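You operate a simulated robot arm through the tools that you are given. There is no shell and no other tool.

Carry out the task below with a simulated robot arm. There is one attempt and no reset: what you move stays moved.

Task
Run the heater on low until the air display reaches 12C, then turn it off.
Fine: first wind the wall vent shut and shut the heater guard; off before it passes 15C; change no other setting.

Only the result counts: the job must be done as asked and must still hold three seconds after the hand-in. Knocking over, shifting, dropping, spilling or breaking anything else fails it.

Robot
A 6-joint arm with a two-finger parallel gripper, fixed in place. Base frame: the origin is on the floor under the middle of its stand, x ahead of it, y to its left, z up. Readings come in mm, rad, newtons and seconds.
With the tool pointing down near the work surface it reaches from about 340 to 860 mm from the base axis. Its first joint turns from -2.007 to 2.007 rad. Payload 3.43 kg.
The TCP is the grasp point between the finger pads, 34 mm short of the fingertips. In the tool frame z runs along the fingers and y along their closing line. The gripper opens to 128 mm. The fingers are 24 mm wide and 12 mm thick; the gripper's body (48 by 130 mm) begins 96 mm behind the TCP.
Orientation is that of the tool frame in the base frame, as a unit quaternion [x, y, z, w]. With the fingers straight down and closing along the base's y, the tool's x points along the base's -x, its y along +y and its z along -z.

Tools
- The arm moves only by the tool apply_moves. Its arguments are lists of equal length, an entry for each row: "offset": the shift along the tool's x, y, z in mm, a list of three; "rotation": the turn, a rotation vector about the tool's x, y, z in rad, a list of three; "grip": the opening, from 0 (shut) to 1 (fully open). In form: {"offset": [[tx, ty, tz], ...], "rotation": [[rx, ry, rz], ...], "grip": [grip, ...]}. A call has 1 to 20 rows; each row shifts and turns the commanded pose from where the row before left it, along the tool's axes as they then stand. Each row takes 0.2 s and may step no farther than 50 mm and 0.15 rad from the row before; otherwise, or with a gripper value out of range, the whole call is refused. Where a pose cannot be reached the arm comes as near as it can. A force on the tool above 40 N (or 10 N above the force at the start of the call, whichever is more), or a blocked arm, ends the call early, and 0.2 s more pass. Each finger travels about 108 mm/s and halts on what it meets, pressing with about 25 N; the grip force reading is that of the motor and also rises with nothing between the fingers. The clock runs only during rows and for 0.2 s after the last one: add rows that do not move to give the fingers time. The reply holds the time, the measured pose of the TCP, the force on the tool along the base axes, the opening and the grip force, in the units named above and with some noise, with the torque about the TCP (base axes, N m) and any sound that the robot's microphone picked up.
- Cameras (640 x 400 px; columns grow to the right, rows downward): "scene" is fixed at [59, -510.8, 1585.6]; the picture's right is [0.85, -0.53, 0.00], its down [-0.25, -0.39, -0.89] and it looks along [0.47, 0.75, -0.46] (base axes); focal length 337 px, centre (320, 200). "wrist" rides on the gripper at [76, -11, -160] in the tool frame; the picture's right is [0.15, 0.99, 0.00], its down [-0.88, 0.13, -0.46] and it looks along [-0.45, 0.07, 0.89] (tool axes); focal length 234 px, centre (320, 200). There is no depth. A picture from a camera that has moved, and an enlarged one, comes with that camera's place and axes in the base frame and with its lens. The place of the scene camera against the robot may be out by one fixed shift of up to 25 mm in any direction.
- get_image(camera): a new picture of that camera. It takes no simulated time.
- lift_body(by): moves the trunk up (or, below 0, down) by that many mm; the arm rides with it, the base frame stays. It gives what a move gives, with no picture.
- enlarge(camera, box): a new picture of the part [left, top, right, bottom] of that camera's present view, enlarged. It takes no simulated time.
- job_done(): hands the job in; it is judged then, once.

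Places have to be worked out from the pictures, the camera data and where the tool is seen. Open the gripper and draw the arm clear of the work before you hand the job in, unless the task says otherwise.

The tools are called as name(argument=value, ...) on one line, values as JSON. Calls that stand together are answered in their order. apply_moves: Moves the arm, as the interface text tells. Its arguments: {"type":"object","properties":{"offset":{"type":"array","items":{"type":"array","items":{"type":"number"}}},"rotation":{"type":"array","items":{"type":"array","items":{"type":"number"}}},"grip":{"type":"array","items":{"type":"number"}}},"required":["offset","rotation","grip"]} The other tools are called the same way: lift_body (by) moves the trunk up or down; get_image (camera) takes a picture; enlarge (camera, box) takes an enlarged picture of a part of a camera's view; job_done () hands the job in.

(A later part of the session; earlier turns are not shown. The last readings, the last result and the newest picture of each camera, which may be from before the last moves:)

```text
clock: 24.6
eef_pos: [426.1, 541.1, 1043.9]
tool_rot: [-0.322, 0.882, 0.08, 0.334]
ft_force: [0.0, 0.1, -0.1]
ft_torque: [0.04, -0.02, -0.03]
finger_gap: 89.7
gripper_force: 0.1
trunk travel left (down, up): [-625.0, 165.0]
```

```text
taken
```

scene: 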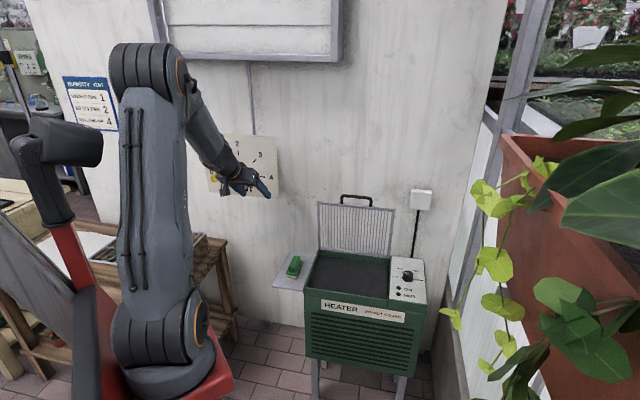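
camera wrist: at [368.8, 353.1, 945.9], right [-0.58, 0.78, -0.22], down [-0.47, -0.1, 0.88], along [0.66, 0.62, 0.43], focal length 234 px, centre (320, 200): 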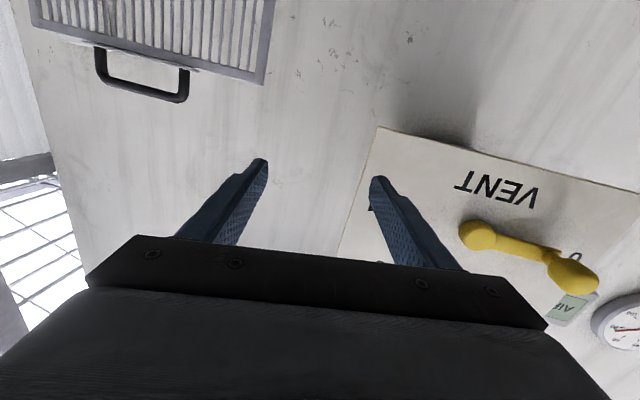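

Unflipped nicely. Now rotate to point straight down with the fingers closing across the handle bar (along the wall normal).

apply_moves(offset=[[0, 0, 0], [0, 0, 0], [0, 0, 0], [0, 0, 0], [0, 0, 0], [0, 0, 0], [0, 0, 0], [0, 0, 0], [0, 0, 0], [0, 0, 0], [0, 0, 0]], rotation=[[0.041, 0.0565, 0.1291], [0.041, 0.0565, 0.1291], [0.041, 0.0565, 0.1291], [0.041, 0.0565, 0.1291], [0.041, 0.0565, 0.1291], [0.041, 0.0565, 0.1291], [0.041, 0.0565, 0.1291], [0.041, 0.0565, 0.1291], [0.041, 0.0565, 0.1291], [0.041, 0.0565, 0.1291], [0.041, 0.0565, 0.1291]], grip=[0.7, 0.7, 0.7, 0.7, 0.7, 0.7, 0.7, 0.7, 0.7, 0.7, 0.7])

get_image(camera="wrist")

get_image(camera="scene")

```text
clock: 27.0
eef_pos: [426.5, 543.2, 1042.8]
tool_rot: [0.384, 0.923, 0.0, -0.002]
ft_force: [0.0, 0.0, 0.0]
ft_torque: [0.02, -0.03, 0.0]
finger_gap: 89.6
gripper_force: 0.1
trunk travel left (down, up): [-625.0, 165.0]
```

```text
taken
camera wrist: at [365.7, 587.0, 1201.8], right [0.6, 0.8, 0.0], down [0.71, -0.53, 0.45], along [0.36, -0.27, -0.89], focal length 234 px, centre (320, 200)
```

wrist: 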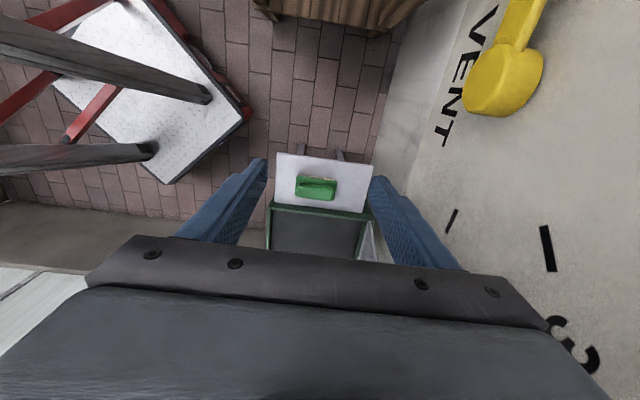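

```text
taken
```

scene: 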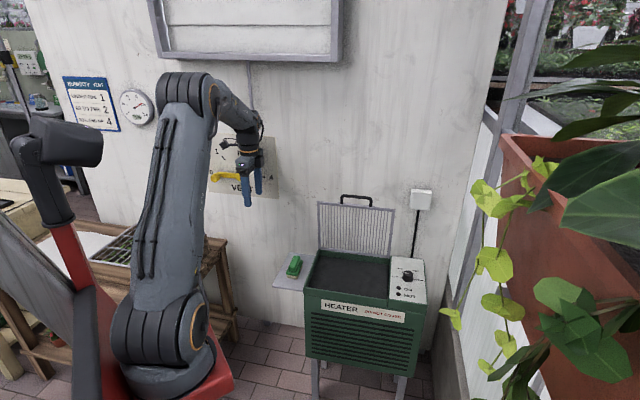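

The tool now points straight down, fingers closing along the wall normal. I'll travel to above the handle, stopping a little short to look.

apply_moves(offset=[[-30, 0, -20], [-35, 8, -20], [-36, 14, -12], [-36, 14, -5], [-36, 14, 0], [-36, 14, 0], [-36, 14, 0], [-36, 14, 0], [-20, 10, 0], [0, 0, 0]], rotation=[[0, 0, 0], [0, 0, 0], [0, 0, 0], [0, 0, 0], [0, 0, 0], [0, 0, 0], [0, 0, 0], [0, 0, 0], [0, 0, 0], [0, 0, 0]], grip=[0.7, 0.7, 0.7, 0.7, 0.7, 0.7, 0.7, 0.7, 0.7, 0.7])

get_image(camera="wrist")

get_image(camera="scene")

```text
clock: 29.2
eef_pos: [712.9, 398.6, 1099.1]
tool_rot: [0.384, 0.923, 0.0, -0.002]
ft_force: [-0.1, -1.3, -0.2]
ft_torque: [0.0, -0.02, 0.01]
finger_gap: 89.5
gripper_force: 0.0
trunk travel left (down, up): [-625.0, 165.0]
```

```text
taken
camera wrist: at [652.2, 444.2, 1258.1], right [0.6, 0.8, 0.0], down [0.72, -0.53, 0.45], along [0.36, -0.27, -0.89], focal length 234 px, centre (320, 200)
```

wrist: 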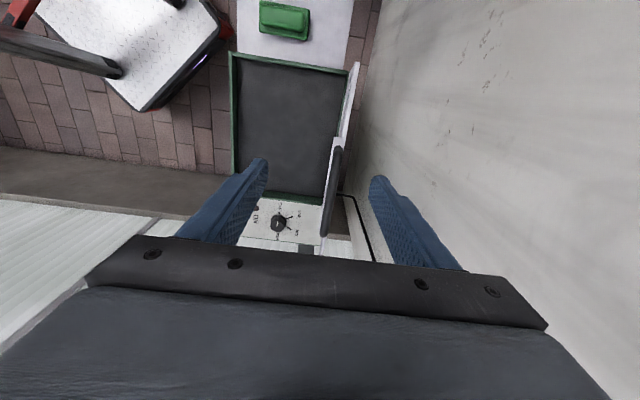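

```text
taken
```

scene: 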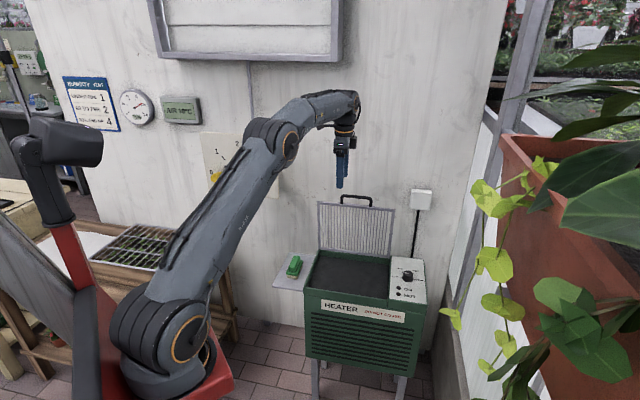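

Great overhead view. Enlarge to measure the guard, handle and heater top.

enlarge(camera="wrist", box=[220, 40, 400, 260])

enlarge(camera="wrist", box=[240, 190, 340, 260])

enlarge(camera="scene", box=[300, 130, 420, 230])

```text
1.82 times, centred on (310, 150) of wrist
camera zoom: at [652.2, 444.2, 1258.1], right [0.6, 0.8, 0.0], down [0.72, -0.53, 0.45], along [0.36, -0.27, -0.89], focal length 426 px, centre (338, 291)
```

zoom: 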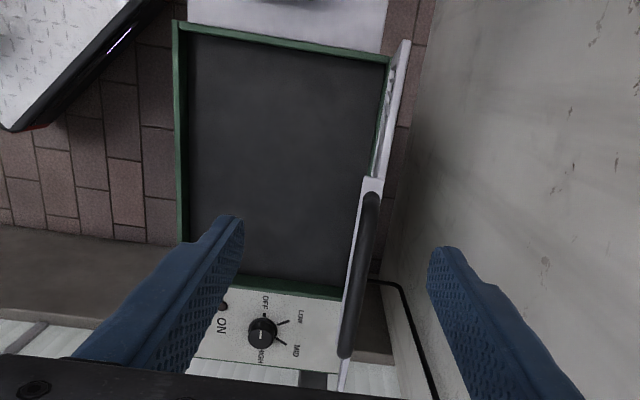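

```text
5.71 times, centred on (290, 225) of wrist
camera zoom: at [652.2, 444.2, 1258.1], right [0.6, 0.8, 0.0], down [0.72, -0.53, 0.45], along [0.36, -0.27, -0.89], focal length 1338 px, centre (491, 57)
```

zoom: 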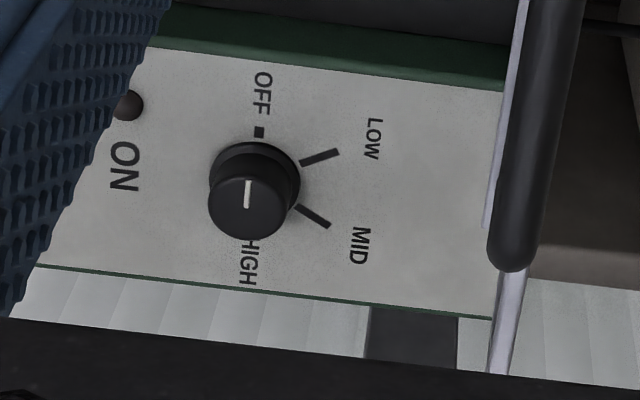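

```text
4.00 times, centred on (360, 180) of scene
camera zoom: at [59.0, -510.8, 1585.6], right [0.85, -0.53, 0.0], down [-0.25, -0.39, -0.89], along [0.47, 0.75, -0.46], focal length 1349 px, centre (160, 280)
```

zoom: 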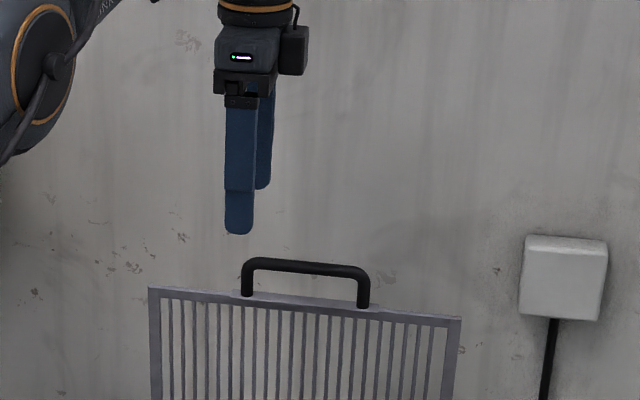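

The knob mark points at OFF, with positions spaced 60° (OFF→LOW is clockwise from above). The bar is centred near p=806, q=267 (wall-frame), z≈995. I center over it, then descend partway.

apply_moves(offset=[[-22.5, 10, 0], [-22.5, 10, 0], [0, 0, 20], [0, 0, 20], [0, 0, 0]], rotation=[[0, 0, 0], [0, 0, 0], [0, 0, 0], [0, 0, 0], [0, 0, 0]], grip=[0.7, 0.7, 0.7, 0.7, 0.7])

enlarge(camera="wrist", box=[200, 40, 440, 260])

enlarge(camera="scene", box=[300, 130, 420, 230])

```text
clock: 30.4
eef_pos: [763.6, 384.7, 1061.3]
tool_rot: [0.383, 0.924, -0.001, -0.002]
ft_force: [-0.4, -0.3, 0.6]
ft_torque: [-0.02, -0.02, -0.02]
finger_gap: 89.5
gripper_force: 0.1
out of reach, approached as far as the arm can: row 4
trunk travel left (down, up): [-625.0, 165.0]
```

```text
1.82 times, centred on (320, 150) of wrist
camera zoom: at [702.8, 429.8, 1220.3], right [0.6, 0.8, 0.0], down [0.72, -0.53, 0.45], along [0.36, -0.27, -0.89], focal length 426 px, centre (320, 291)
```

zoom: 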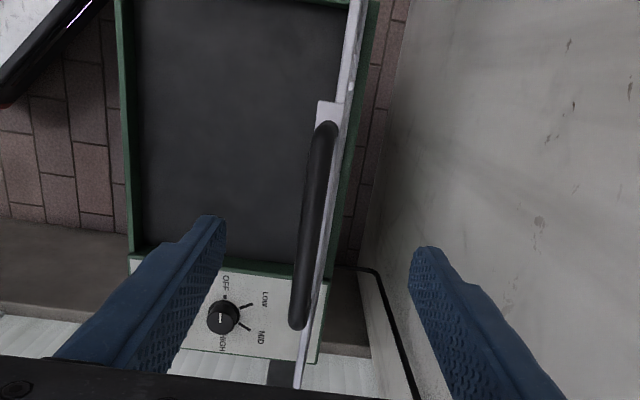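

```text
4.00 times, centred on (360, 180) of scene
camera zoom: at [59.0, -510.8, 1585.6], right [0.85, -0.53, 0.0], down [-0.25, -0.39, -0.89], along [0.47, 0.75, -0.46], focal length 1349 px, centre (160, 280)
```

zoom: 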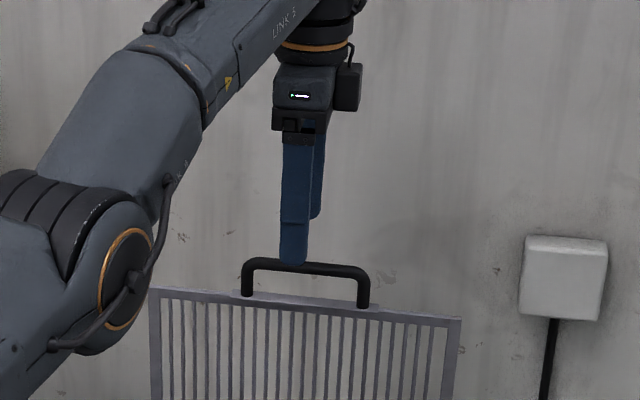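

The vertical tool is right at its reach limit here. I'll pitch the fingers 17° toward the wall to bring the wrist closer in, then recheck alignment.

apply_moves(offset=[[0, 0, 0], [0, 0, 0], [0, -10, 0], [0, 0, 0]], rotation=[[-0.15, 0, 0], [-0.15, 0, 0], [0, 0, 0], [0, 0, 0]], grip=[0.7, 0.7, 0.7, 0.7])

enlarge(camera="wrist", box=[200, 40, 440, 260])

enlarge(camera="scene", box=[300, 130, 420, 230])

```text
clock: 31.4
eef_pos: [811.4, 405.7, 1095.2]
tool_rot: [0.381, 0.917, 0.113, 0.045]
ft_force: [0.6, -0.5, 0.3]
ft_torque: [-0.01, 0.0, 0.0]
finger_gap: 89.5
gripper_force: 0.0
out of reach, approached as far as the arm can: row 1, 2, 3
trunk travel left (down, up): [-625.0, 165.0]
```

```text
1.82 times, centred on (320, 150) of wrist
camera zoom: at [723.0, 422.1, 1247.4], right [0.58, 0.78, 0.24], down [0.63, -0.61, 0.47], along [0.51, -0.12, -0.85], focal length 426 px, centre (320, 291)
```

zoom: 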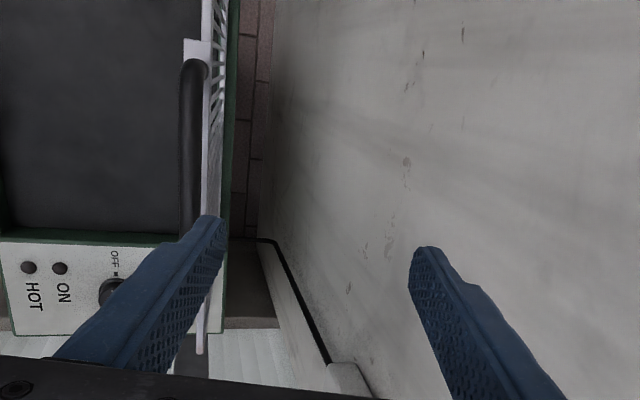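

```text
4.00 times, centred on (360, 180) of scene
camera zoom: at [59.0, -510.8, 1585.6], right [0.85, -0.53, 0.0], down [-0.25, -0.39, -0.89], along [0.47, 0.75, -0.46], focal length 1349 px, centre (160, 280)
```

zoom: 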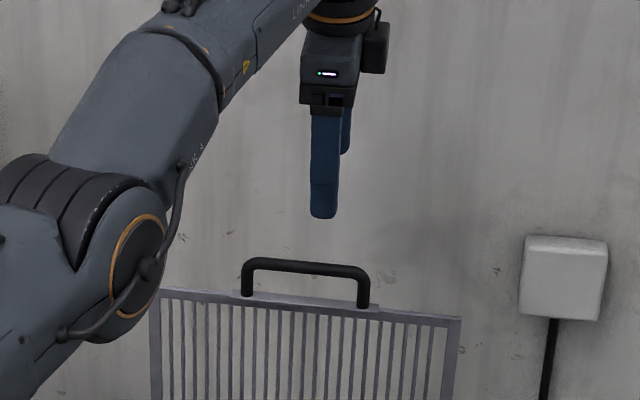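

The arm has gone fully straight and stuck in that singular posture, drifting outward. I'll pull it back inward horizontally (well above the handle) to bend the elbow again.

apply_moves(offset=[[16.4, -44.3, -11], [16.4, -44.3, -11], [16.4, -44.3, -11]], rotation=[[0, 0, 0], [0, 0, 0], [0, 0, 0]], grip=[0.7, 0.7, 0.7])

get_image(camera="scene")

```text
clock: 32.2
eef_pos: [805.6, 404.2, 1115.8]
tool_rot: [0.38, 0.917, 0.114, 0.045]
ft_force: [-1.0, 0.1, 1.2]
ft_torque: [0.02, 0.01, -0.02]
finger_gap: 89.6
gripper_force: 0.0
out of reach, approached as far as the arm can: row 1, 2, 3
trunk travel left (down, up): [-625.0, 165.0]
```

```text
taken
```

scene: 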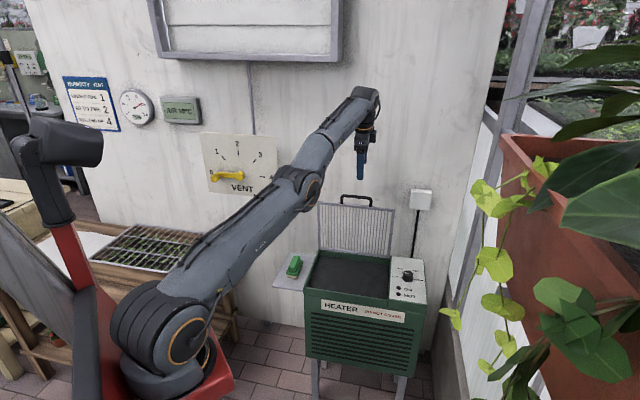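

Still locked straight. Moving the wrist downward should flex the elbow the right way, so I narrow the fingers for clearance, go down ~40 mm (still above and behind the bar), then pull inward.

apply_moves(offset=[[0, 0, 0], [-1.8, 0, 20], [-1.8, 0, 20], [16.4, -44.3, -11]], rotation=[[0, 0, 0], [0, 0, 0], [0, 0, 0], [0, 0, 0]], grip=[0.4, 0.25, 0.25, 0.25])

get_image(camera="scene")

```text
clock: 33.2
eef_pos: [812.6, 409.1, 1083.1]
tool_rot: [0.381, 0.916, 0.114, 0.044]
ft_force: [0.6, 0.4, 0.9]
ft_torque: [-0.03, -0.01, 0.0]
finger_gap: 31.9
gripper_force: 0.0
out of reach, approached as far as the arm can: row 4
trunk travel left (down, up): [-625.0, 165.0]
```

```text
taken
```

scene: 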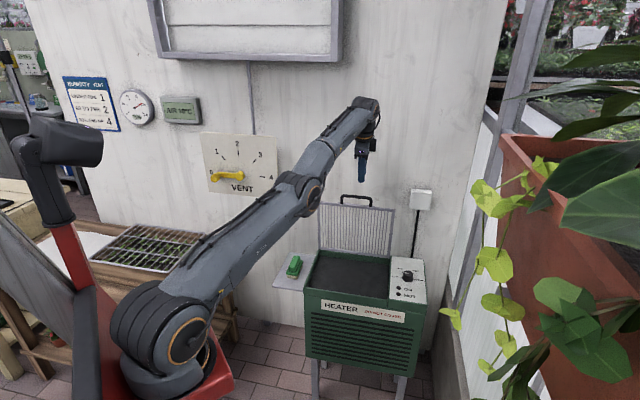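

Down moves work; pure inward ones don't (the singular direction). I'll slide right so I'm clear of the handle, then make a combined down-and-inward move to flex the elbow.

apply_moves(offset=[[-38.3, -17, -4.2], [-38.3, -17, -4.2], [-38.3, -17, -4.2], [11, -31.5, 33.5], [0, 0, 0]], rotation=[[0, 0, 0], [0, 0, 0], [0, 0, 0], [0, 0, 0], [0, 0, 0]], grip=[0.25, 0.25, 0.25, 0.25, 0.25])

get_image(camera="scene")

get_image(camera="wrist")

```text
clock: 34.4
eef_pos: [867.1, 293.4, 1057.4]
tool_rot: [0.381, 0.917, 0.114, 0.044]
ft_force: [0.3, -0.4, -0.4]
ft_torque: [0.02, -0.01, -0.03]
finger_gap: 31.9
gripper_force: 0.0
out of reach, approached as far as the arm can: row 2, 4
trunk travel left (down, up): [-625.0, 165.0]
```

```text
taken
```

scene: 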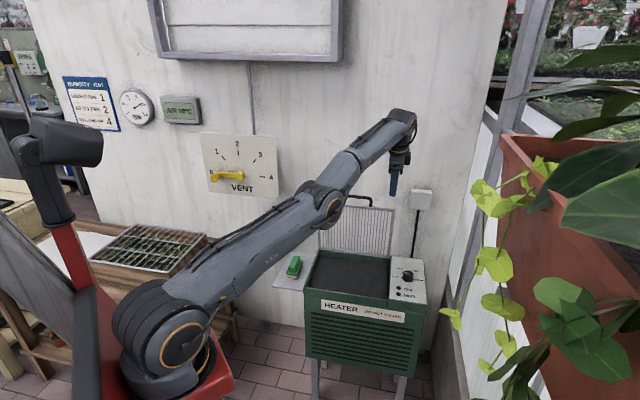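

```text
taken
camera wrist: at [778.4, 311.1, 1209.9], right [0.58, 0.78, 0.24], down [0.64, -0.61, 0.47], along [0.51, -0.12, -0.85], focal length 234 px, centre (320, 200)
```

wrist: 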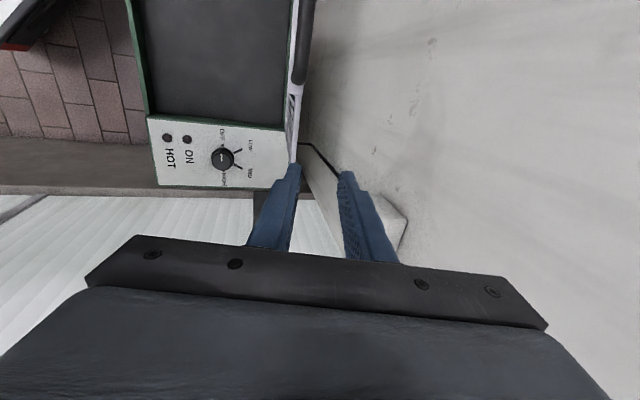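

Still straight. A long downward travel should flex the elbow the right way; the free column is to the right of the guard, above the control panel. I'll shift right, then descend well short of the knob.

apply_moves(offset=[[-31.3, -17.5, -4.3], [-31.3, -17.5, -4.3], [-31.3, -17.5, -4.3], [-2.9, -5.6, 39.9], [-2.9, -5.6, 39.9], [-0.1, -9.7, 38.9], [-0.1, -9.7, 38.9], [0, 0, 0]], rotation=[[0, 0, 0], [0, 0, 0], [0, 0, 0], [0, 0, 0], [0, 0, 0], [0, 0, 0], [0, 0, 0], [0, 0, 0]], grip=[0.25, 0.25, 0.25, 0.25, 0.25, 0.25, 0.25, 0.25])

get_image(camera="scene")

get_image(camera="wrist")

```text
clock: 36.2
eef_pos: [914.2, 190.2, 897.9]
tool_rot: [0.381, 0.916, 0.115, 0.045]
ft_force: [-0.1, -0.4, 0.1]
ft_torque: [-0.01, 0.0, -0.06]
finger_gap: 32.2
gripper_force: 0.1
out of reach, approached as far as the arm can: row 6
trunk travel left (down, up): [-625.0, 165.0]
```

```text
taken
```

scene: 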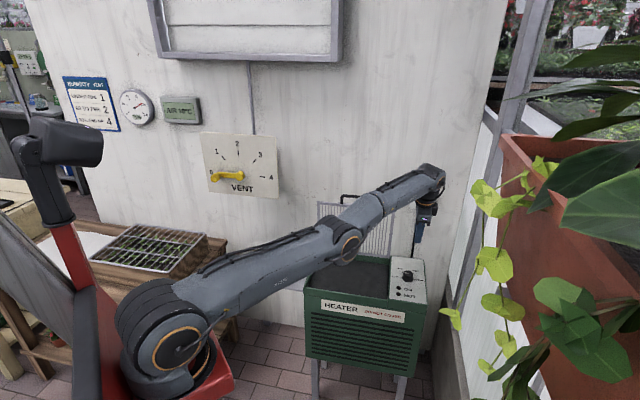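

```text
taken
camera wrist: at [826.2, 207.6, 1049.4], right [0.58, 0.78, 0.24], down [0.63, -0.61, 0.47], along [0.51, -0.12, -0.85], focal length 234 px, centre (320, 200)
```

wrist: 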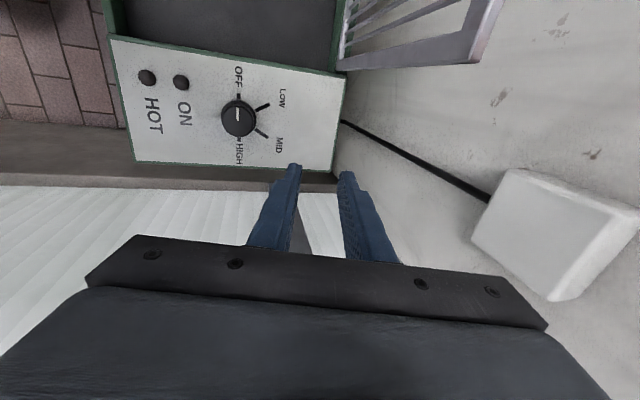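

Only one row flagged this time. Now test an inward (and slightly down) move from here, high above the control panel.

apply_moves(offset=[[17.4, -26.2, 3.9], [17.4, -26.2, 3.9], [0, 0, 0]], rotation=[[0, 0, 0], [0, 0, 0], [0, 0, 0]], grip=[0.25, 0.25, 0.25])

get_image(camera="scene")

```text
clock: 37.0
eef_pos: [915.7, 192.3, 884.9]
tool_rot: [0.38, 0.917, 0.115, 0.044]
ft_force: [0.7, 0.0, 0.1]
ft_torque: [0.01, -0.01, 0.03]
finger_gap: 32.1
gripper_force: 0.1
out of reach, approached as far as the arm can: row 1, 2
trunk travel left (down, up): [-625.0, 165.0]
```

```text
taken
```

scene: 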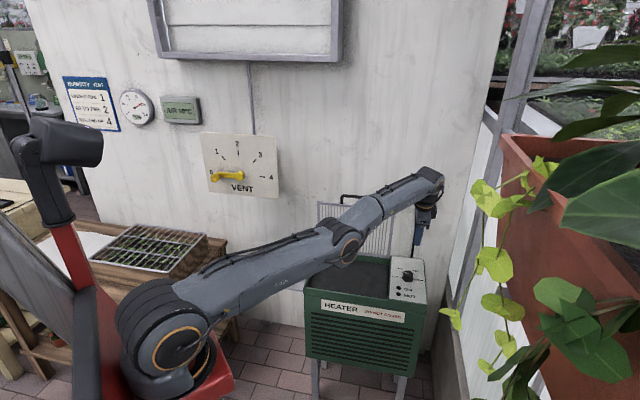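

The computed shoulder-to-wrist distance is creeping up, so the elbow is approaching dead-straight from the wrong side. I'll push outward (to straighten exactly), then step down to tip it into the right bend.

apply_moves(offset=[[-17.4, 23.8, 5.8], [-17.4, 23.8, 5.8], [0, -7.2, 29.2], [0, -7.2, 29.2], [17.4, -26.2, 3.9]], rotation=[[0, 0, 0], [0, 0, 0], [0, 0, 0], [0, 0, 0], [0, 0, 0]], grip=[0.25, 0.25, 0.25, 0.25, 0.25])

get_image(camera="scene")

```text
clock: 38.2
eef_pos: [914.0, 190.0, 817.3]
tool_rot: [0.38, 0.917, 0.115, 0.044]
ft_force: [0.5, 0.1, -0.2]
ft_torque: [0.03, 0.01, -0.01]
finger_gap: 31.9
gripper_force: 0.0
out of reach, approached as far as the arm can: row 1, 2, 5
trunk travel left (down, up): [-625.0, 165.0]
```

```text
taken
```

scene: 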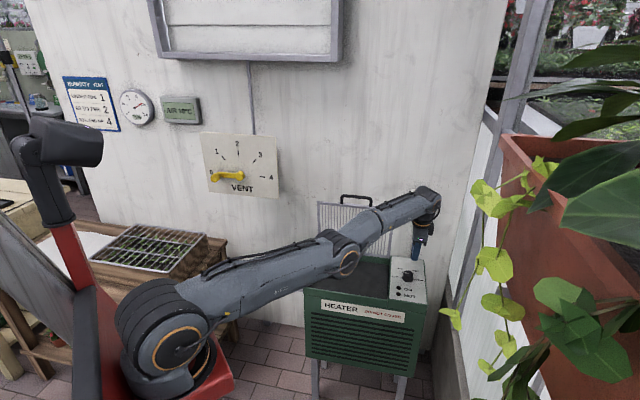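

Still pinned. Failed inward tries reset the elbow to its stop, so I'll do one long uninterrupted cycle in this clear column: up ~330 mm, then down ~320 mm hugging the reach limit, with no inward attempts.

apply_moves(offset=[[0.15, 10.1, -40.8], [0.15, 10.1, -40.8], [0.15, 10.1, -40.8], [0.15, 10.1, -40.8], [0.15, 10.1, -40.8], [0.15, 10.1, -40.8], [0.15, 10.1, -40.8], [0.15, 10.1, -40.8], [-8.8, 3.3, 42.1], [-7.7, 1.7, 41.7], [-6.7, 0.1, 41.3], [-5.6, -1.6, 40.9], [-4.5, -3.2, 40.5], [-3.9, -4.0, 40.3], [-2.8, -5.6, 39.9], [-2.3, -6.4, 39.7]], rotation=[[0, 0, 0], [0, 0, 0], [0, 0, 0], [0, 0, 0], [0, 0, 0], [0, 0, 0], [0, 0, 0], [0, 0, 0], [0, 0, 0], [0, 0, 0], [0, 0, 0], [0, 0, 0], [0, 0, 0], [0, 0, 0], [0, 0, 0], [0, 0, 0]], grip=[0.25, 0.25, 0.25, 0.25, 0.25, 0.25, 0.25, 0.25, 0.25, 0.25, 0.25, 0.25, 0.25, 0.25, 0.25, 0.25])

get_image(camera="scene")

```text
clock: 41.6
eef_pos: [913.4, 191.7, 818.4]
tool_rot: [0.379, 0.917, 0.114, 0.045]
ft_force: [-0.2, 0.0, -0.6]
ft_torque: [0.02, -0.03, -0.01]
finger_gap: 31.8
gripper_force: 0.0
out of reach, approached as far as the arm can: row 4, 5, 6, 7, 8, 9, 11, 13, 14, 16
trunk travel left (down, up): [-625.0, 165.0]
```

```text
taken
```

scene: 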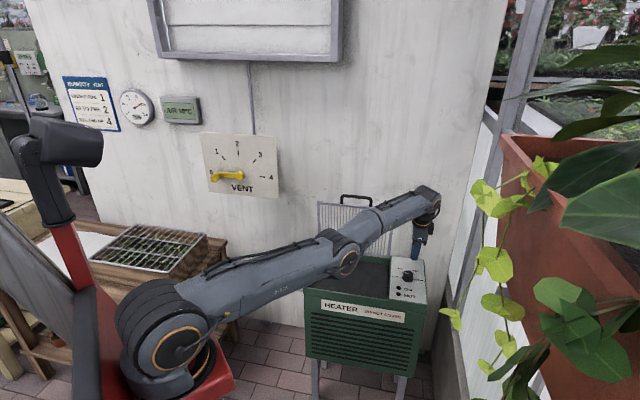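

Now test whether the elbow bends inward.

apply_moves(offset=[[10.9, -18.7, 5.7], [16.4, -24.4, -6]], rotation=[[0, 0, 0], [0, 0, 0]], grip=[0.25, 0.25])

```text
clock: 42.2
eef_pos: [913.7, 188.5, 807.2]
tool_rot: [0.38, 0.917, 0.115, 0.045]
ft_force: [-0.3, 0.5, 0.7]
ft_torque: [0.0, 0.01, -0.02]
finger_gap: 32.0
gripper_force: 0.0
out of reach, approached as far as the arm can: row 1, 2
trunk travel left (down, up): [-625.0, 165.0]
```

Still pinned. Let me look closely at the arm's elbow and wrist to understand which joint is at its stop.

enlarge(camera="scene", box=[100, 170, 460, 400])

enlarge(camera="scene", box=[310, 170, 460, 280])

```text
1.74 times, centred on (280, 285) of scene
camera zoom: at [59.0, -510.8, 1585.6], right [0.85, -0.53, 0.0], down [-0.25, -0.39, -0.89], along [0.47, 0.75, -0.46], focal length 586 px, centre (390, 52)
```

zoom: 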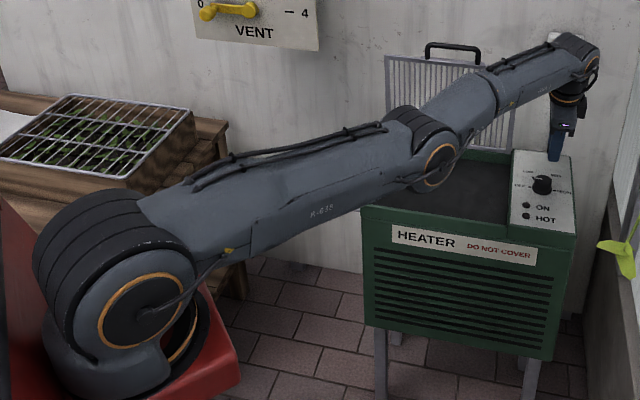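

```text
3.64 times, centred on (385, 225) of scene
camera zoom: at [59.0, -510.8, 1585.6], right [0.85, -0.53, 0.0], down [-0.25, -0.39, -0.89], along [0.47, 0.75, -0.46], focal length 1226 px, centre (84, 109)
```

zoom: 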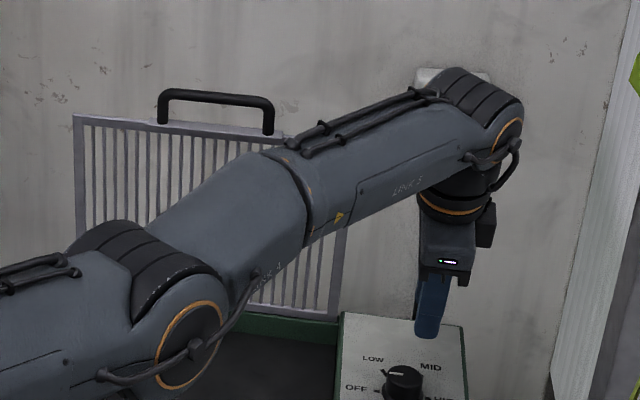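

The arm is in fact hyper-extended (elbow below the shoulder–wrist line). I'll push firmly outward to force it dead-straight, descend while still pushing outward so it tips over to the elbow-up side, then try inward.

apply_moves(offset=[[0.14, 9.7, -38.9], [0.14, 9.7, -38.9], [0.14, 9.7, -38.9], [0.14, 9.7, -38.9], [0.14, 9.7, -38.9], [-26.2, 39.1, 9.6], [-26.2, 39.1, 9.6], [-26.2, 39.1, 9.6]], rotation=[[0, 0, 0], [0, 0, 0], [0, 0, 0], [0, 0, 0], [0, 0, 0], [0, 0, 0], [0, 0, 0], [0, 0, 0]], grip=[0.25, 0.25, 0.25, 0.25, 0.25, 0.25, 0.25, 0.25])

enlarge(camera="scene", box=[100, 130, 460, 400])

```text
clock: 44.0
eef_pos: [904.4, 189.2, 1007.5]
tool_rot: [0.381, 0.916, 0.115, 0.047]
ft_force: [0.6, -0.4, -0.3]
ft_torque: [0.04, -0.02, -0.02]
finger_gap: 32.0
gripper_force: 0.1
out of reach, approached as far as the arm can: row 4, 5, 6, 7, 8
trunk travel left (down, up): [-625.0, 165.0]
```

```text
1.48 times, centred on (280, 265) of scene
camera zoom: at [59.0, -510.8, 1585.6], right [0.85, -0.53, 0.0], down [-0.25, -0.39, -0.89], along [0.47, 0.75, -0.46], focal length 500 px, centre (379, 104)
```

zoom: 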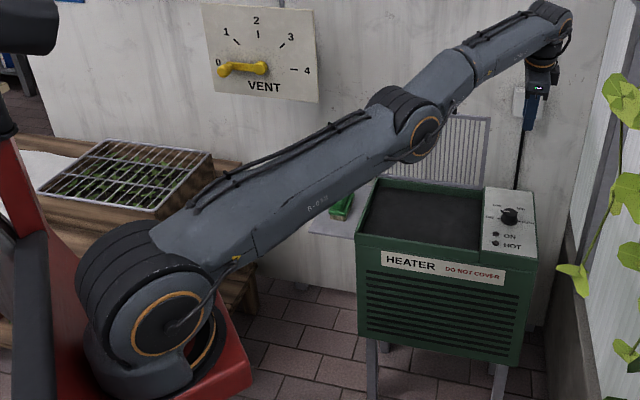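

The reach grew ~5 mm, so the elbow is now dead straight. Next: descend while still pressing outward, then ease inward.

apply_moves(offset=[[-16.5, 15.9, 40], [-16.5, 15.9, 40], [-16.5, 15.9, 40], [3, -13, 38], [6.4, -17, 26.8], [16.4, -24.4, -6]], rotation=[[0, 0, 0], [0, 0, 0], [0, 0, 0], [0, 0, 0], [0, 0, 0], [0, 0, 0]], grip=[0.25, 0.25, 0.25, 0.25, 0.25, 0.25])

```text
clock: 45.4
eef_pos: [913.3, 190.8, 829.4]
tool_rot: [0.38, 0.917, 0.114, 0.044]
ft_force: [0.1, -0.4, -0.5]
ft_torque: [-0.01, -0.02, -0.02]
finger_gap: 32.2
gripper_force: 0.0
out of reach, approached as far as the arm can: row 1, 2, 3, 4, 5, 6
trunk travel left (down, up): [-625.0, 165.0]
```

It fell back to the hyper-extended side. I'll try the straighten-then-ease-in sequence with just small moves and watch which rows get flagged.

apply_moves(offset=[[-26.2, 39.1, 9.6], [-26.2, 39.1, 9.6], [-0.2, -12, 48], [5.4, -8, -2], [5.4, -8, -2]], rotation=[[0, 0, 0], [0, 0, 0], [0, 0, 0], [0, 0, 0], [0, 0, 0]], grip=[0.25, 0.25, 0.25, 0.25, 0.25])

```text
clock: 46.6
eef_pos: [895.3, 186.9, 783.0]
tool_rot: [0.381, 0.916, 0.116, 0.046]
ft_force: [-0.1, -0.1, -0.3]
ft_torque: [0.0, -0.02, 0.01]
finger_gap: 32.3
gripper_force: 0.1
out of reach, approached as far as the arm can: row 1, 2, 3
trunk travel left (down, up): [-625.0, 165.0]
```

Escaped: rows 4–5 moved inward and the elbow is bent properly again. Now rise and come inward, well away from the singular reach.

apply_moves(offset=[[11, -6.6, -42.9], [11, -6.6, -42.9], [11, -6.6, -42.9], [5.6, 2.8, -45.7], [5.6, 2.8, -45.7], [5.6, 2.8, -45.7], [5.6, 2.8, -45.7], [0, 0, 0]], rotation=[[0, 0, 0], [0, 0, 0], [0, 0, 0], [0, 0, 0], [0, 0, 0], [0, 0, 0], [0, 0, 0], [0, 0, 0]], grip=[0.25, 0.25, 0.25, 0.4, 0.5, 0.5, 0.5, 0.5])

get_image(camera="scene")

```text
clock: 48.4
eef_pos: [797.4, 166.3, 1085.6]
tool_rot: [0.381, 0.916, 0.115, 0.045]
ft_force: [0.1, -0.3, 0.5]
ft_torque: [0.03, -0.02, 0.02]
finger_gap: 64.0
gripper_force: 0.1
trunk travel left (down, up): [-625.0, 165.0]
```

```text
taken
```

scene: 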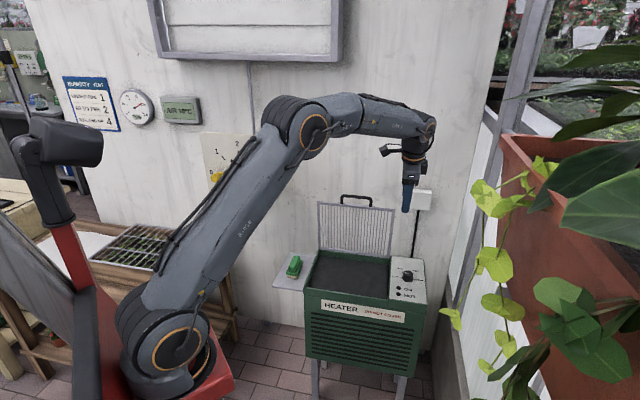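

Elbow-up again. Move across to above the handle with this 14° tilt.

apply_moves(offset=[[30, 19.2, 4.9], [30, 19.2, 4.9], [30, 19.2, 4.9], [30, 19.2, 4.9], [30, 19.2, 4.9], [30, 19.2, 4.9], [0, 0, 0]], rotation=[[0, 0, 0], [0, 0, 0], [0, 0, 0], [0, 0, 0], [0, 0, 0], [0, 0, 0], [0, 0, 0]], grip=[0.5, 0.5, 0.5, 0.5, 0.5, 0.5, 0.5])

get_image(camera="wrist")

enlarge(camera="scene", box=[300, 130, 420, 230])

```text
clock: 50.0
eef_pos: [755.1, 378.3, 1086.5]
tool_rot: [0.381, 0.916, 0.115, 0.046]
ft_force: [0.7, 0.0, -0.3]
ft_torque: [-0.02, 0.0, -0.02]
finger_gap: 64.2
gripper_force: 0.0
trunk travel left (down, up): [-625.0, 165.0]
```

```text
taken
camera wrist: at [666.8, 395.1, 1238.3], right [0.58, 0.78, 0.24], down [0.63, -0.61, 0.47], along [0.52, -0.12, -0.85], focal length 234 px, centre (320, 200)
```

wrist: 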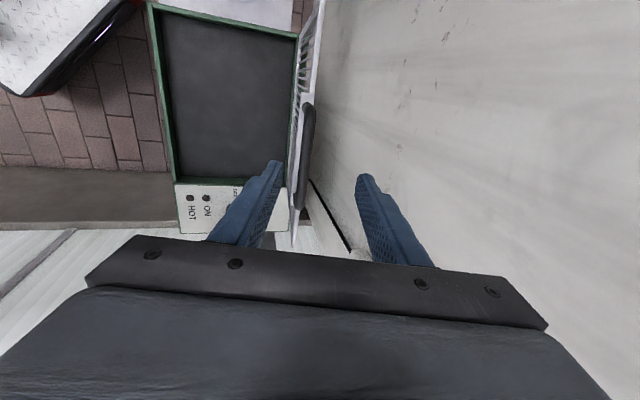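

```text
4.00 times, centred on (360, 180) of scene
camera zoom: at [59.0, -510.8, 1585.6], right [0.85, -0.53, 0.0], down [-0.25, -0.39, -0.89], along [0.47, 0.75, -0.46], focal length 1349 px, centre (160, 280)
```

zoom: 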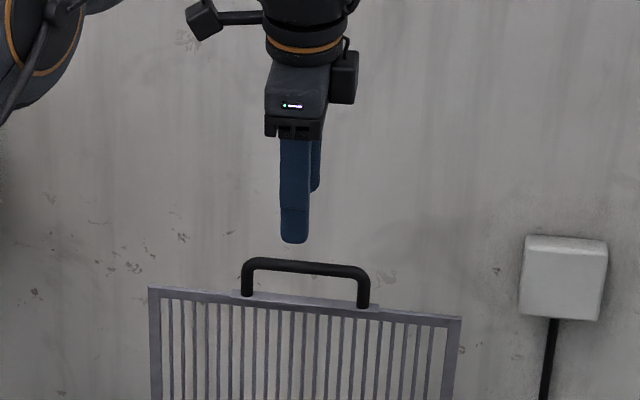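

Enlarge the wrist view to refine the bar position relative to the fingers.

enlarge(camera="wrist", box=[240, 80, 400, 260])

```text
2.22 times, centred on (320, 170) of wrist
camera zoom: at [666.8, 395.1, 1238.3], right [0.58, 0.78, 0.24], down [0.63, -0.61, 0.47], along [0.52, -0.12, -0.85], focal length 520 px, centre (320, 267)
```

zoom: 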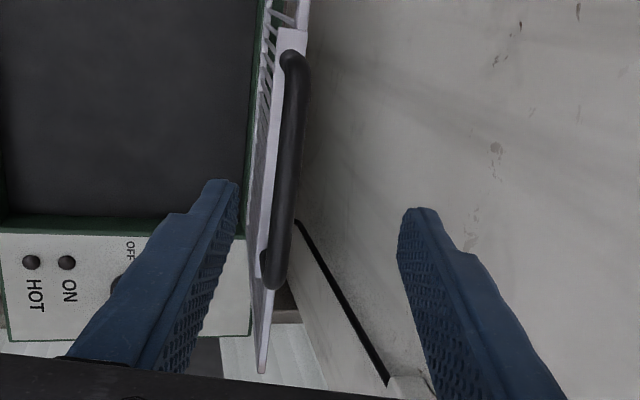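

The bar's at about p=804.5, q=268, z≈1002, i.e. 83 mm ahead along the tool and 18 mm to its −y side. I shift and descend partway, then check.

apply_moves(offset=[[0, -18, 0], [0, 0, 17], [0, 0, 18], [0, 0, 0]], rotation=[[0, 0, 0], [0, 0, 0], [0, 0, 0], [0, 0, 0]], grip=[0.5, 0.5, 0.5, 0.5])

enlarge(camera="wrist", box=[240, 80, 400, 260])

enlarge(camera="scene", box=[320, 160, 400, 220])

```text
clock: 51.0
eef_pos: [748.8, 371.8, 1047.1]
tool_rot: [0.381, 0.916, 0.114, 0.046]
ft_force: [-0.4, -0.7, 0.4]
ft_torque: [-0.02, 0.02, 0.0]
finger_gap: 64.2
gripper_force: 0.0
trunk travel left (down, up): [-625.0, 165.0]
```

```text
2.22 times, centred on (320, 170) of wrist
camera zoom: at [661.1, 389.0, 1198.5], right [0.58, 0.78, 0.24], down [0.63, -0.61, 0.47], along [0.52, -0.12, -0.85], focal length 520 px, centre (320, 267)
```

zoom: 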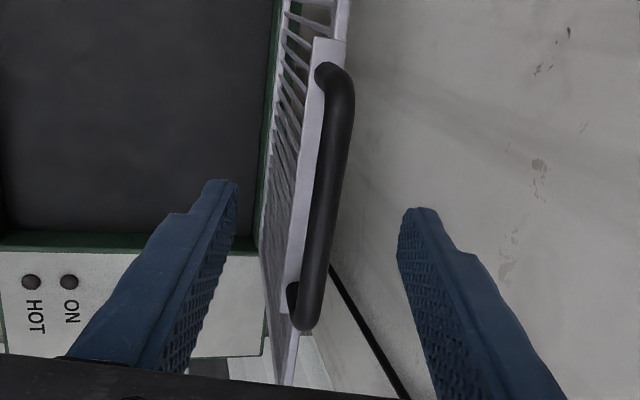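

```text
6.67 times, centred on (360, 190) of scene
camera zoom: at [59.0, -510.8, 1585.6], right [0.85, -0.53, 0.0], down [-0.25, -0.39, -0.89], along [0.47, 0.75, -0.46], focal length 2248 px, centre (53, 267)
```

zoom: 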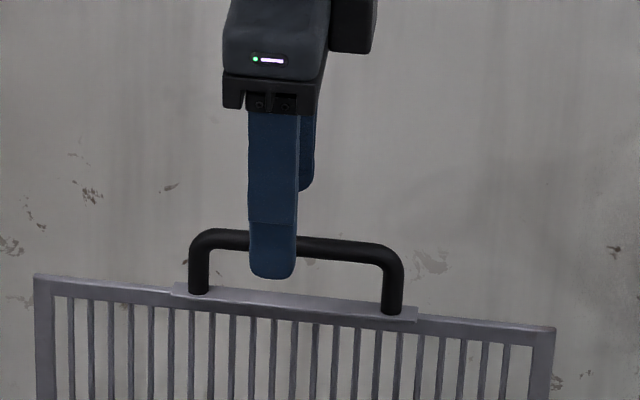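

Nearly centred (bar ~5 mm to +y). Descend the last 30 mm and close on the bar.

apply_moves(offset=[[0, 5, 15], [0, 0, 15], [0, 0, 0], [0, 0, 0], [0, 0, 0], [0, 0, 0]], rotation=[[0, 0, 0], [0, 0, 0], [0, 0, 0], [0, 0, 0], [0, 0, 0], [0, 0, 0]], grip=[0.5, 0.5, 0.5, 0.3, 0.15, 0.05])

enlarge(camera="wrist", box=[240, 80, 400, 260])

enlarge(camera="scene", box=[310, 160, 430, 270])

```text
clock: 52.4
eef_pos: [758.3, 379.2, 1018.0]
tool_rot: [0.38, 0.917, 0.115, 0.045]
ft_force: [0.3, -0.4, -0.9]
ft_torque: [0.04, 0.0, 0.0]
finger_gap: 11.2
gripper_force: 44.9
trunk travel left (down, up): [-625.0, 165.0]
```

```text
2.22 times, centred on (320, 170) of wrist
camera zoom: at [669.2, 397.2, 1170.1], right [0.58, 0.78, 0.24], down [0.63, -0.61, 0.47], along [0.52, -0.12, -0.85], focal length 520 px, centre (320, 267)
```

zoom: 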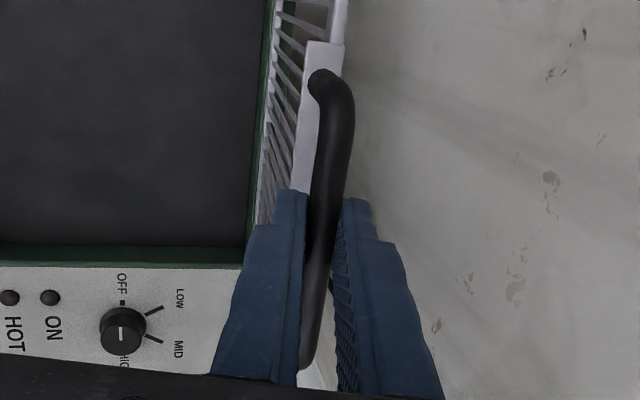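

```text
3.64 times, centred on (370, 215) of scene
camera zoom: at [59.0, -510.8, 1585.6], right [0.85, -0.53, 0.0], down [-0.25, -0.39, -0.89], along [0.47, 0.75, -0.46], focal length 1226 px, centre (138, 146)
```

zoom: 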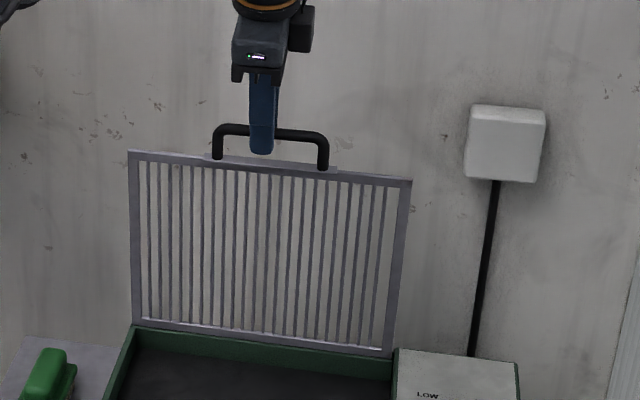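

Bar gripped (gap 11 mm). Hinge is near p≈820, z≈723, so the bar swings on a ~278 mm radius. I start pulling it forward along the arc, checking the force.

apply_moves(offset=[[0, -9.6, -1.7], [0, -9.6, -1.7], [0, -19.3, -2.0]], rotation=[[0, 0, 0], [0, 0, 0], [0, 0, 0]], grip=[0.05, 0.05, 0.05])

enlarge(camera="scene", box=[310, 160, 430, 270])

```text
clock: 53.2
eef_pos: [730.6, 352.4, 1012.9]
tool_rot: [0.381, 0.917, 0.113, 0.044]
ft_force: [3.1, 0.4, -10.7]
ft_torque: [-0.27, -0.09, 0.05]
finger_gap: 11.7
gripper_force: 44.9
trunk travel left (down, up): [-625.0, 165.0]
```

```text
3.64 times, centred on (370, 215) of scene
camera zoom: at [59.0, -510.8, 1585.6], right [0.85, -0.53, 0.0], down [-0.25, -0.39, -0.89], along [0.47, 0.75, -0.46], focal length 1226 px, centre (138, 146)
```

zoom: 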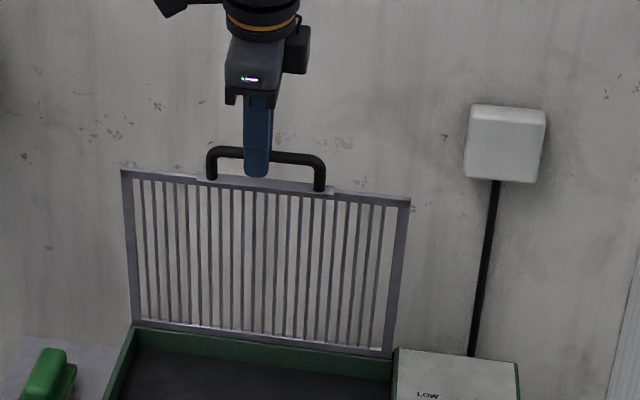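

The guard is swinging; it pulls slightly down on the tool, so I'll bias a touch lower and continue.

apply_moves(offset=[[0, -19.6, 0.8], [0, -19.6, 2.0], [0, -24.2, 3.4], [0, -23.8, 5.2]], rotation=[[0, 0, 0], [0, 0, 0], [0, 0, 0], [0, 0, 0]], grip=[0.05, 0.05, 0.05, 0.05])

enlarge(camera="scene", box=[290, 160, 430, 290])

```text
clock: 54.2
eef_pos: [671.5, 293.3, 982.4]
tool_rot: [0.381, 0.916, 0.114, 0.045]
ft_force: [2.1, 1.8, -3.2]
ft_torque: [0.0, -0.12, 0.34]
finger_gap: 11.4
gripper_force: 44.8
trunk travel left (down, up): [-625.0, 165.0]
```

```text
3.08 times, centred on (360, 225) of scene
camera zoom: at [59.0, -510.8, 1585.6], right [0.85, -0.53, 0.0], down [-0.25, -0.39, -0.89], along [0.47, 0.75, -0.46], focal length 1037 px, centre (197, 123)
```

zoom: 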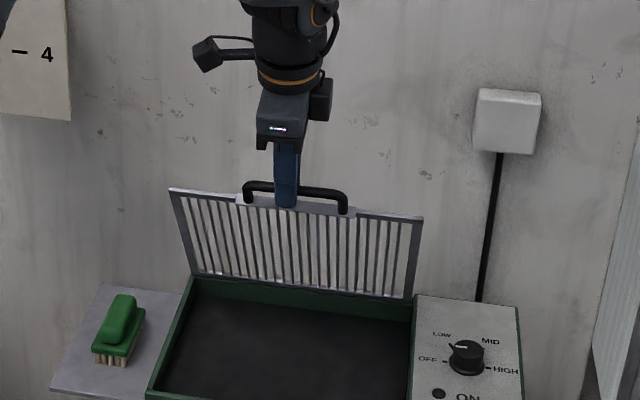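

Force is low and the path fits. Continue through ~52°.

apply_moves(offset=[[0, -26.4, 8.1], [0, -26.9, 11.2], [0, -25.4, 14.0], [0, -23.9, 16.6]], rotation=[[0, 0, 0], [0, 0, 0], [0, 0, 0], [0, 0, 0]], grip=[0.05, 0.05, 0.05, 0.05])

enlarge(camera="scene", box=[290, 160, 430, 290])

```text
clock: 55.2
eef_pos: [612.1, 234.9, 907.9]
tool_rot: [0.38, 0.916, 0.116, 0.046]
ft_force: [25.8, 10.9, -19.0]
ft_torque: [-0.17, -0.83, 0.61]
finger_gap: 11.4
gripper_force: 45.3
trunk travel left (down, up): [-625.0, 165.0]
```

```text
3.08 times, centred on (360, 225) of scene
camera zoom: at [59.0, -510.8, 1585.6], right [0.85, -0.53, 0.0], down [-0.25, -0.39, -0.89], along [0.47, 0.75, -0.46], focal length 1037 px, centre (197, 123)
```

zoom: 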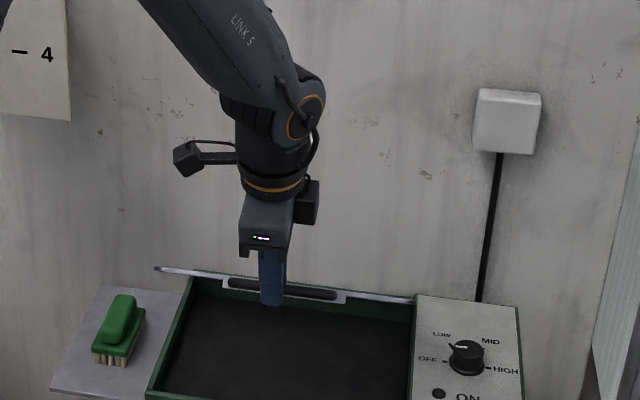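

The pull is purely toward the hinge: the true arc is a little tighter (centre ≈ p 821, z 731, R≈270). I'll continue on the corrected arc in two steps and recheck.

apply_moves(offset=[[0, -12.4, 14.5], [0, -16.3, 17.0]], rotation=[[0, 0, 0], [0, 0, 0]], grip=[0.05, 0.05])

enlarge(camera="scene", box=[290, 180, 430, 310])

```text
clock: 55.8
eef_pos: [596.6, 219.1, 871.3]
tool_rot: [0.382, 0.916, 0.115, 0.044]
ft_force: [11.1, -24.1, 4.7]
ft_torque: [-0.7, -0.43, 0.66]
finger_gap: 11.9
gripper_force: 45.1
trunk travel left (down, up): [-625.0, 165.0]
```

```text
3.08 times, centred on (360, 245) of scene
camera zoom: at [59.0, -510.8, 1585.6], right [0.85, -0.53, 0.0], down [-0.25, -0.39, -0.89], along [0.47, 0.75, -0.46], focal length 1037 px, centre (197, 62)
```

zoom: 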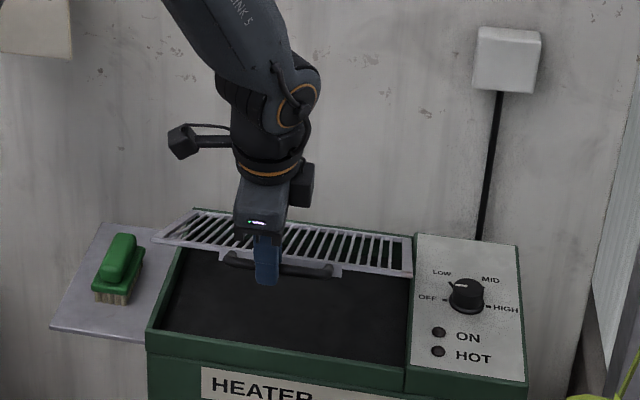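

On the new arc; there's a ~25 N sideways friction (+q), so I'll nudge 1–2 mm right while continuing down.

apply_moves(offset=[[-2.0, -15.7, 18.4], [-1.0, -13.6, 19.6]], rotation=[[0, 0, 0], [0, 0, 0]], grip=[0.05, 0.05])

enlarge(camera="scene", box=[290, 180, 430, 310])

```text
clock: 56.4
eef_pos: [581.8, 206.5, 825.3]
tool_rot: [0.38, 0.917, 0.114, 0.045]
ft_force: [6.1, -1.2, -0.7]
ft_torque: [0.12, 0.0, 0.8]
finger_gap: 11.6
gripper_force: 45.6
trunk travel left (down, up): [-625.0, 165.0]
```

```text
3.08 times, centred on (360, 245) of scene
camera zoom: at [59.0, -510.8, 1585.6], right [0.85, -0.53, 0.0], down [-0.25, -0.39, -0.89], along [0.47, 0.75, -0.46], focal length 1037 px, centre (197, 62)
```

zoom: 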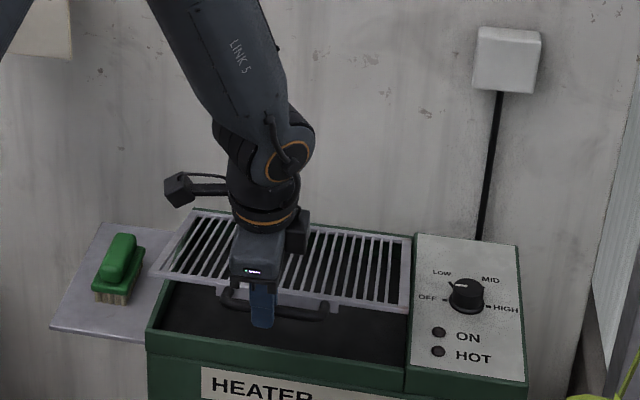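

Good, forces low at ~73°. Two more steps.

apply_moves(offset=[[-0.3, -11.3, 20.6], [0, -9.5, 21.5]], rotation=[[0, 0, 0], [0, 0, 0]], grip=[0.05, 0.05])

enlarge(camera="scene", box=[290, 180, 430, 310])

```text
clock: 57.0
eef_pos: [576.5, 199.2, 780.6]
tool_rot: [0.38, 0.917, 0.114, 0.044]
ft_force: [-0.5, 15.6, -2.4]
ft_torque: [0.66, 0.43, 1.09]
finger_gap: 11.5
gripper_force: 45.1
trunk travel left (down, up): [-625.0, 165.0]
```

```text
3.08 times, centred on (360, 245) of scene
camera zoom: at [59.0, -510.8, 1585.6], right [0.85, -0.53, 0.0], down [-0.25, -0.39, -0.89], along [0.47, 0.75, -0.46], focal length 1037 px, centre (197, 62)
```

zoom: 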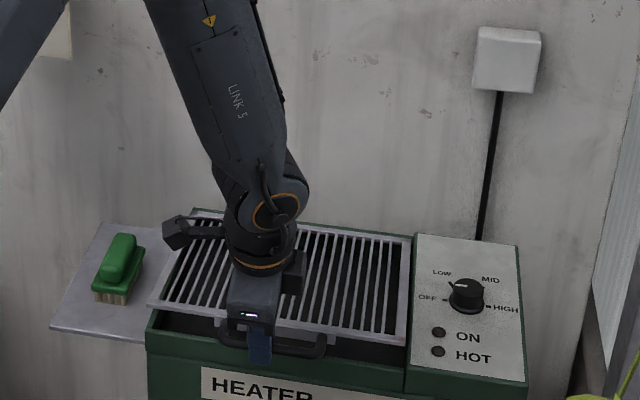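

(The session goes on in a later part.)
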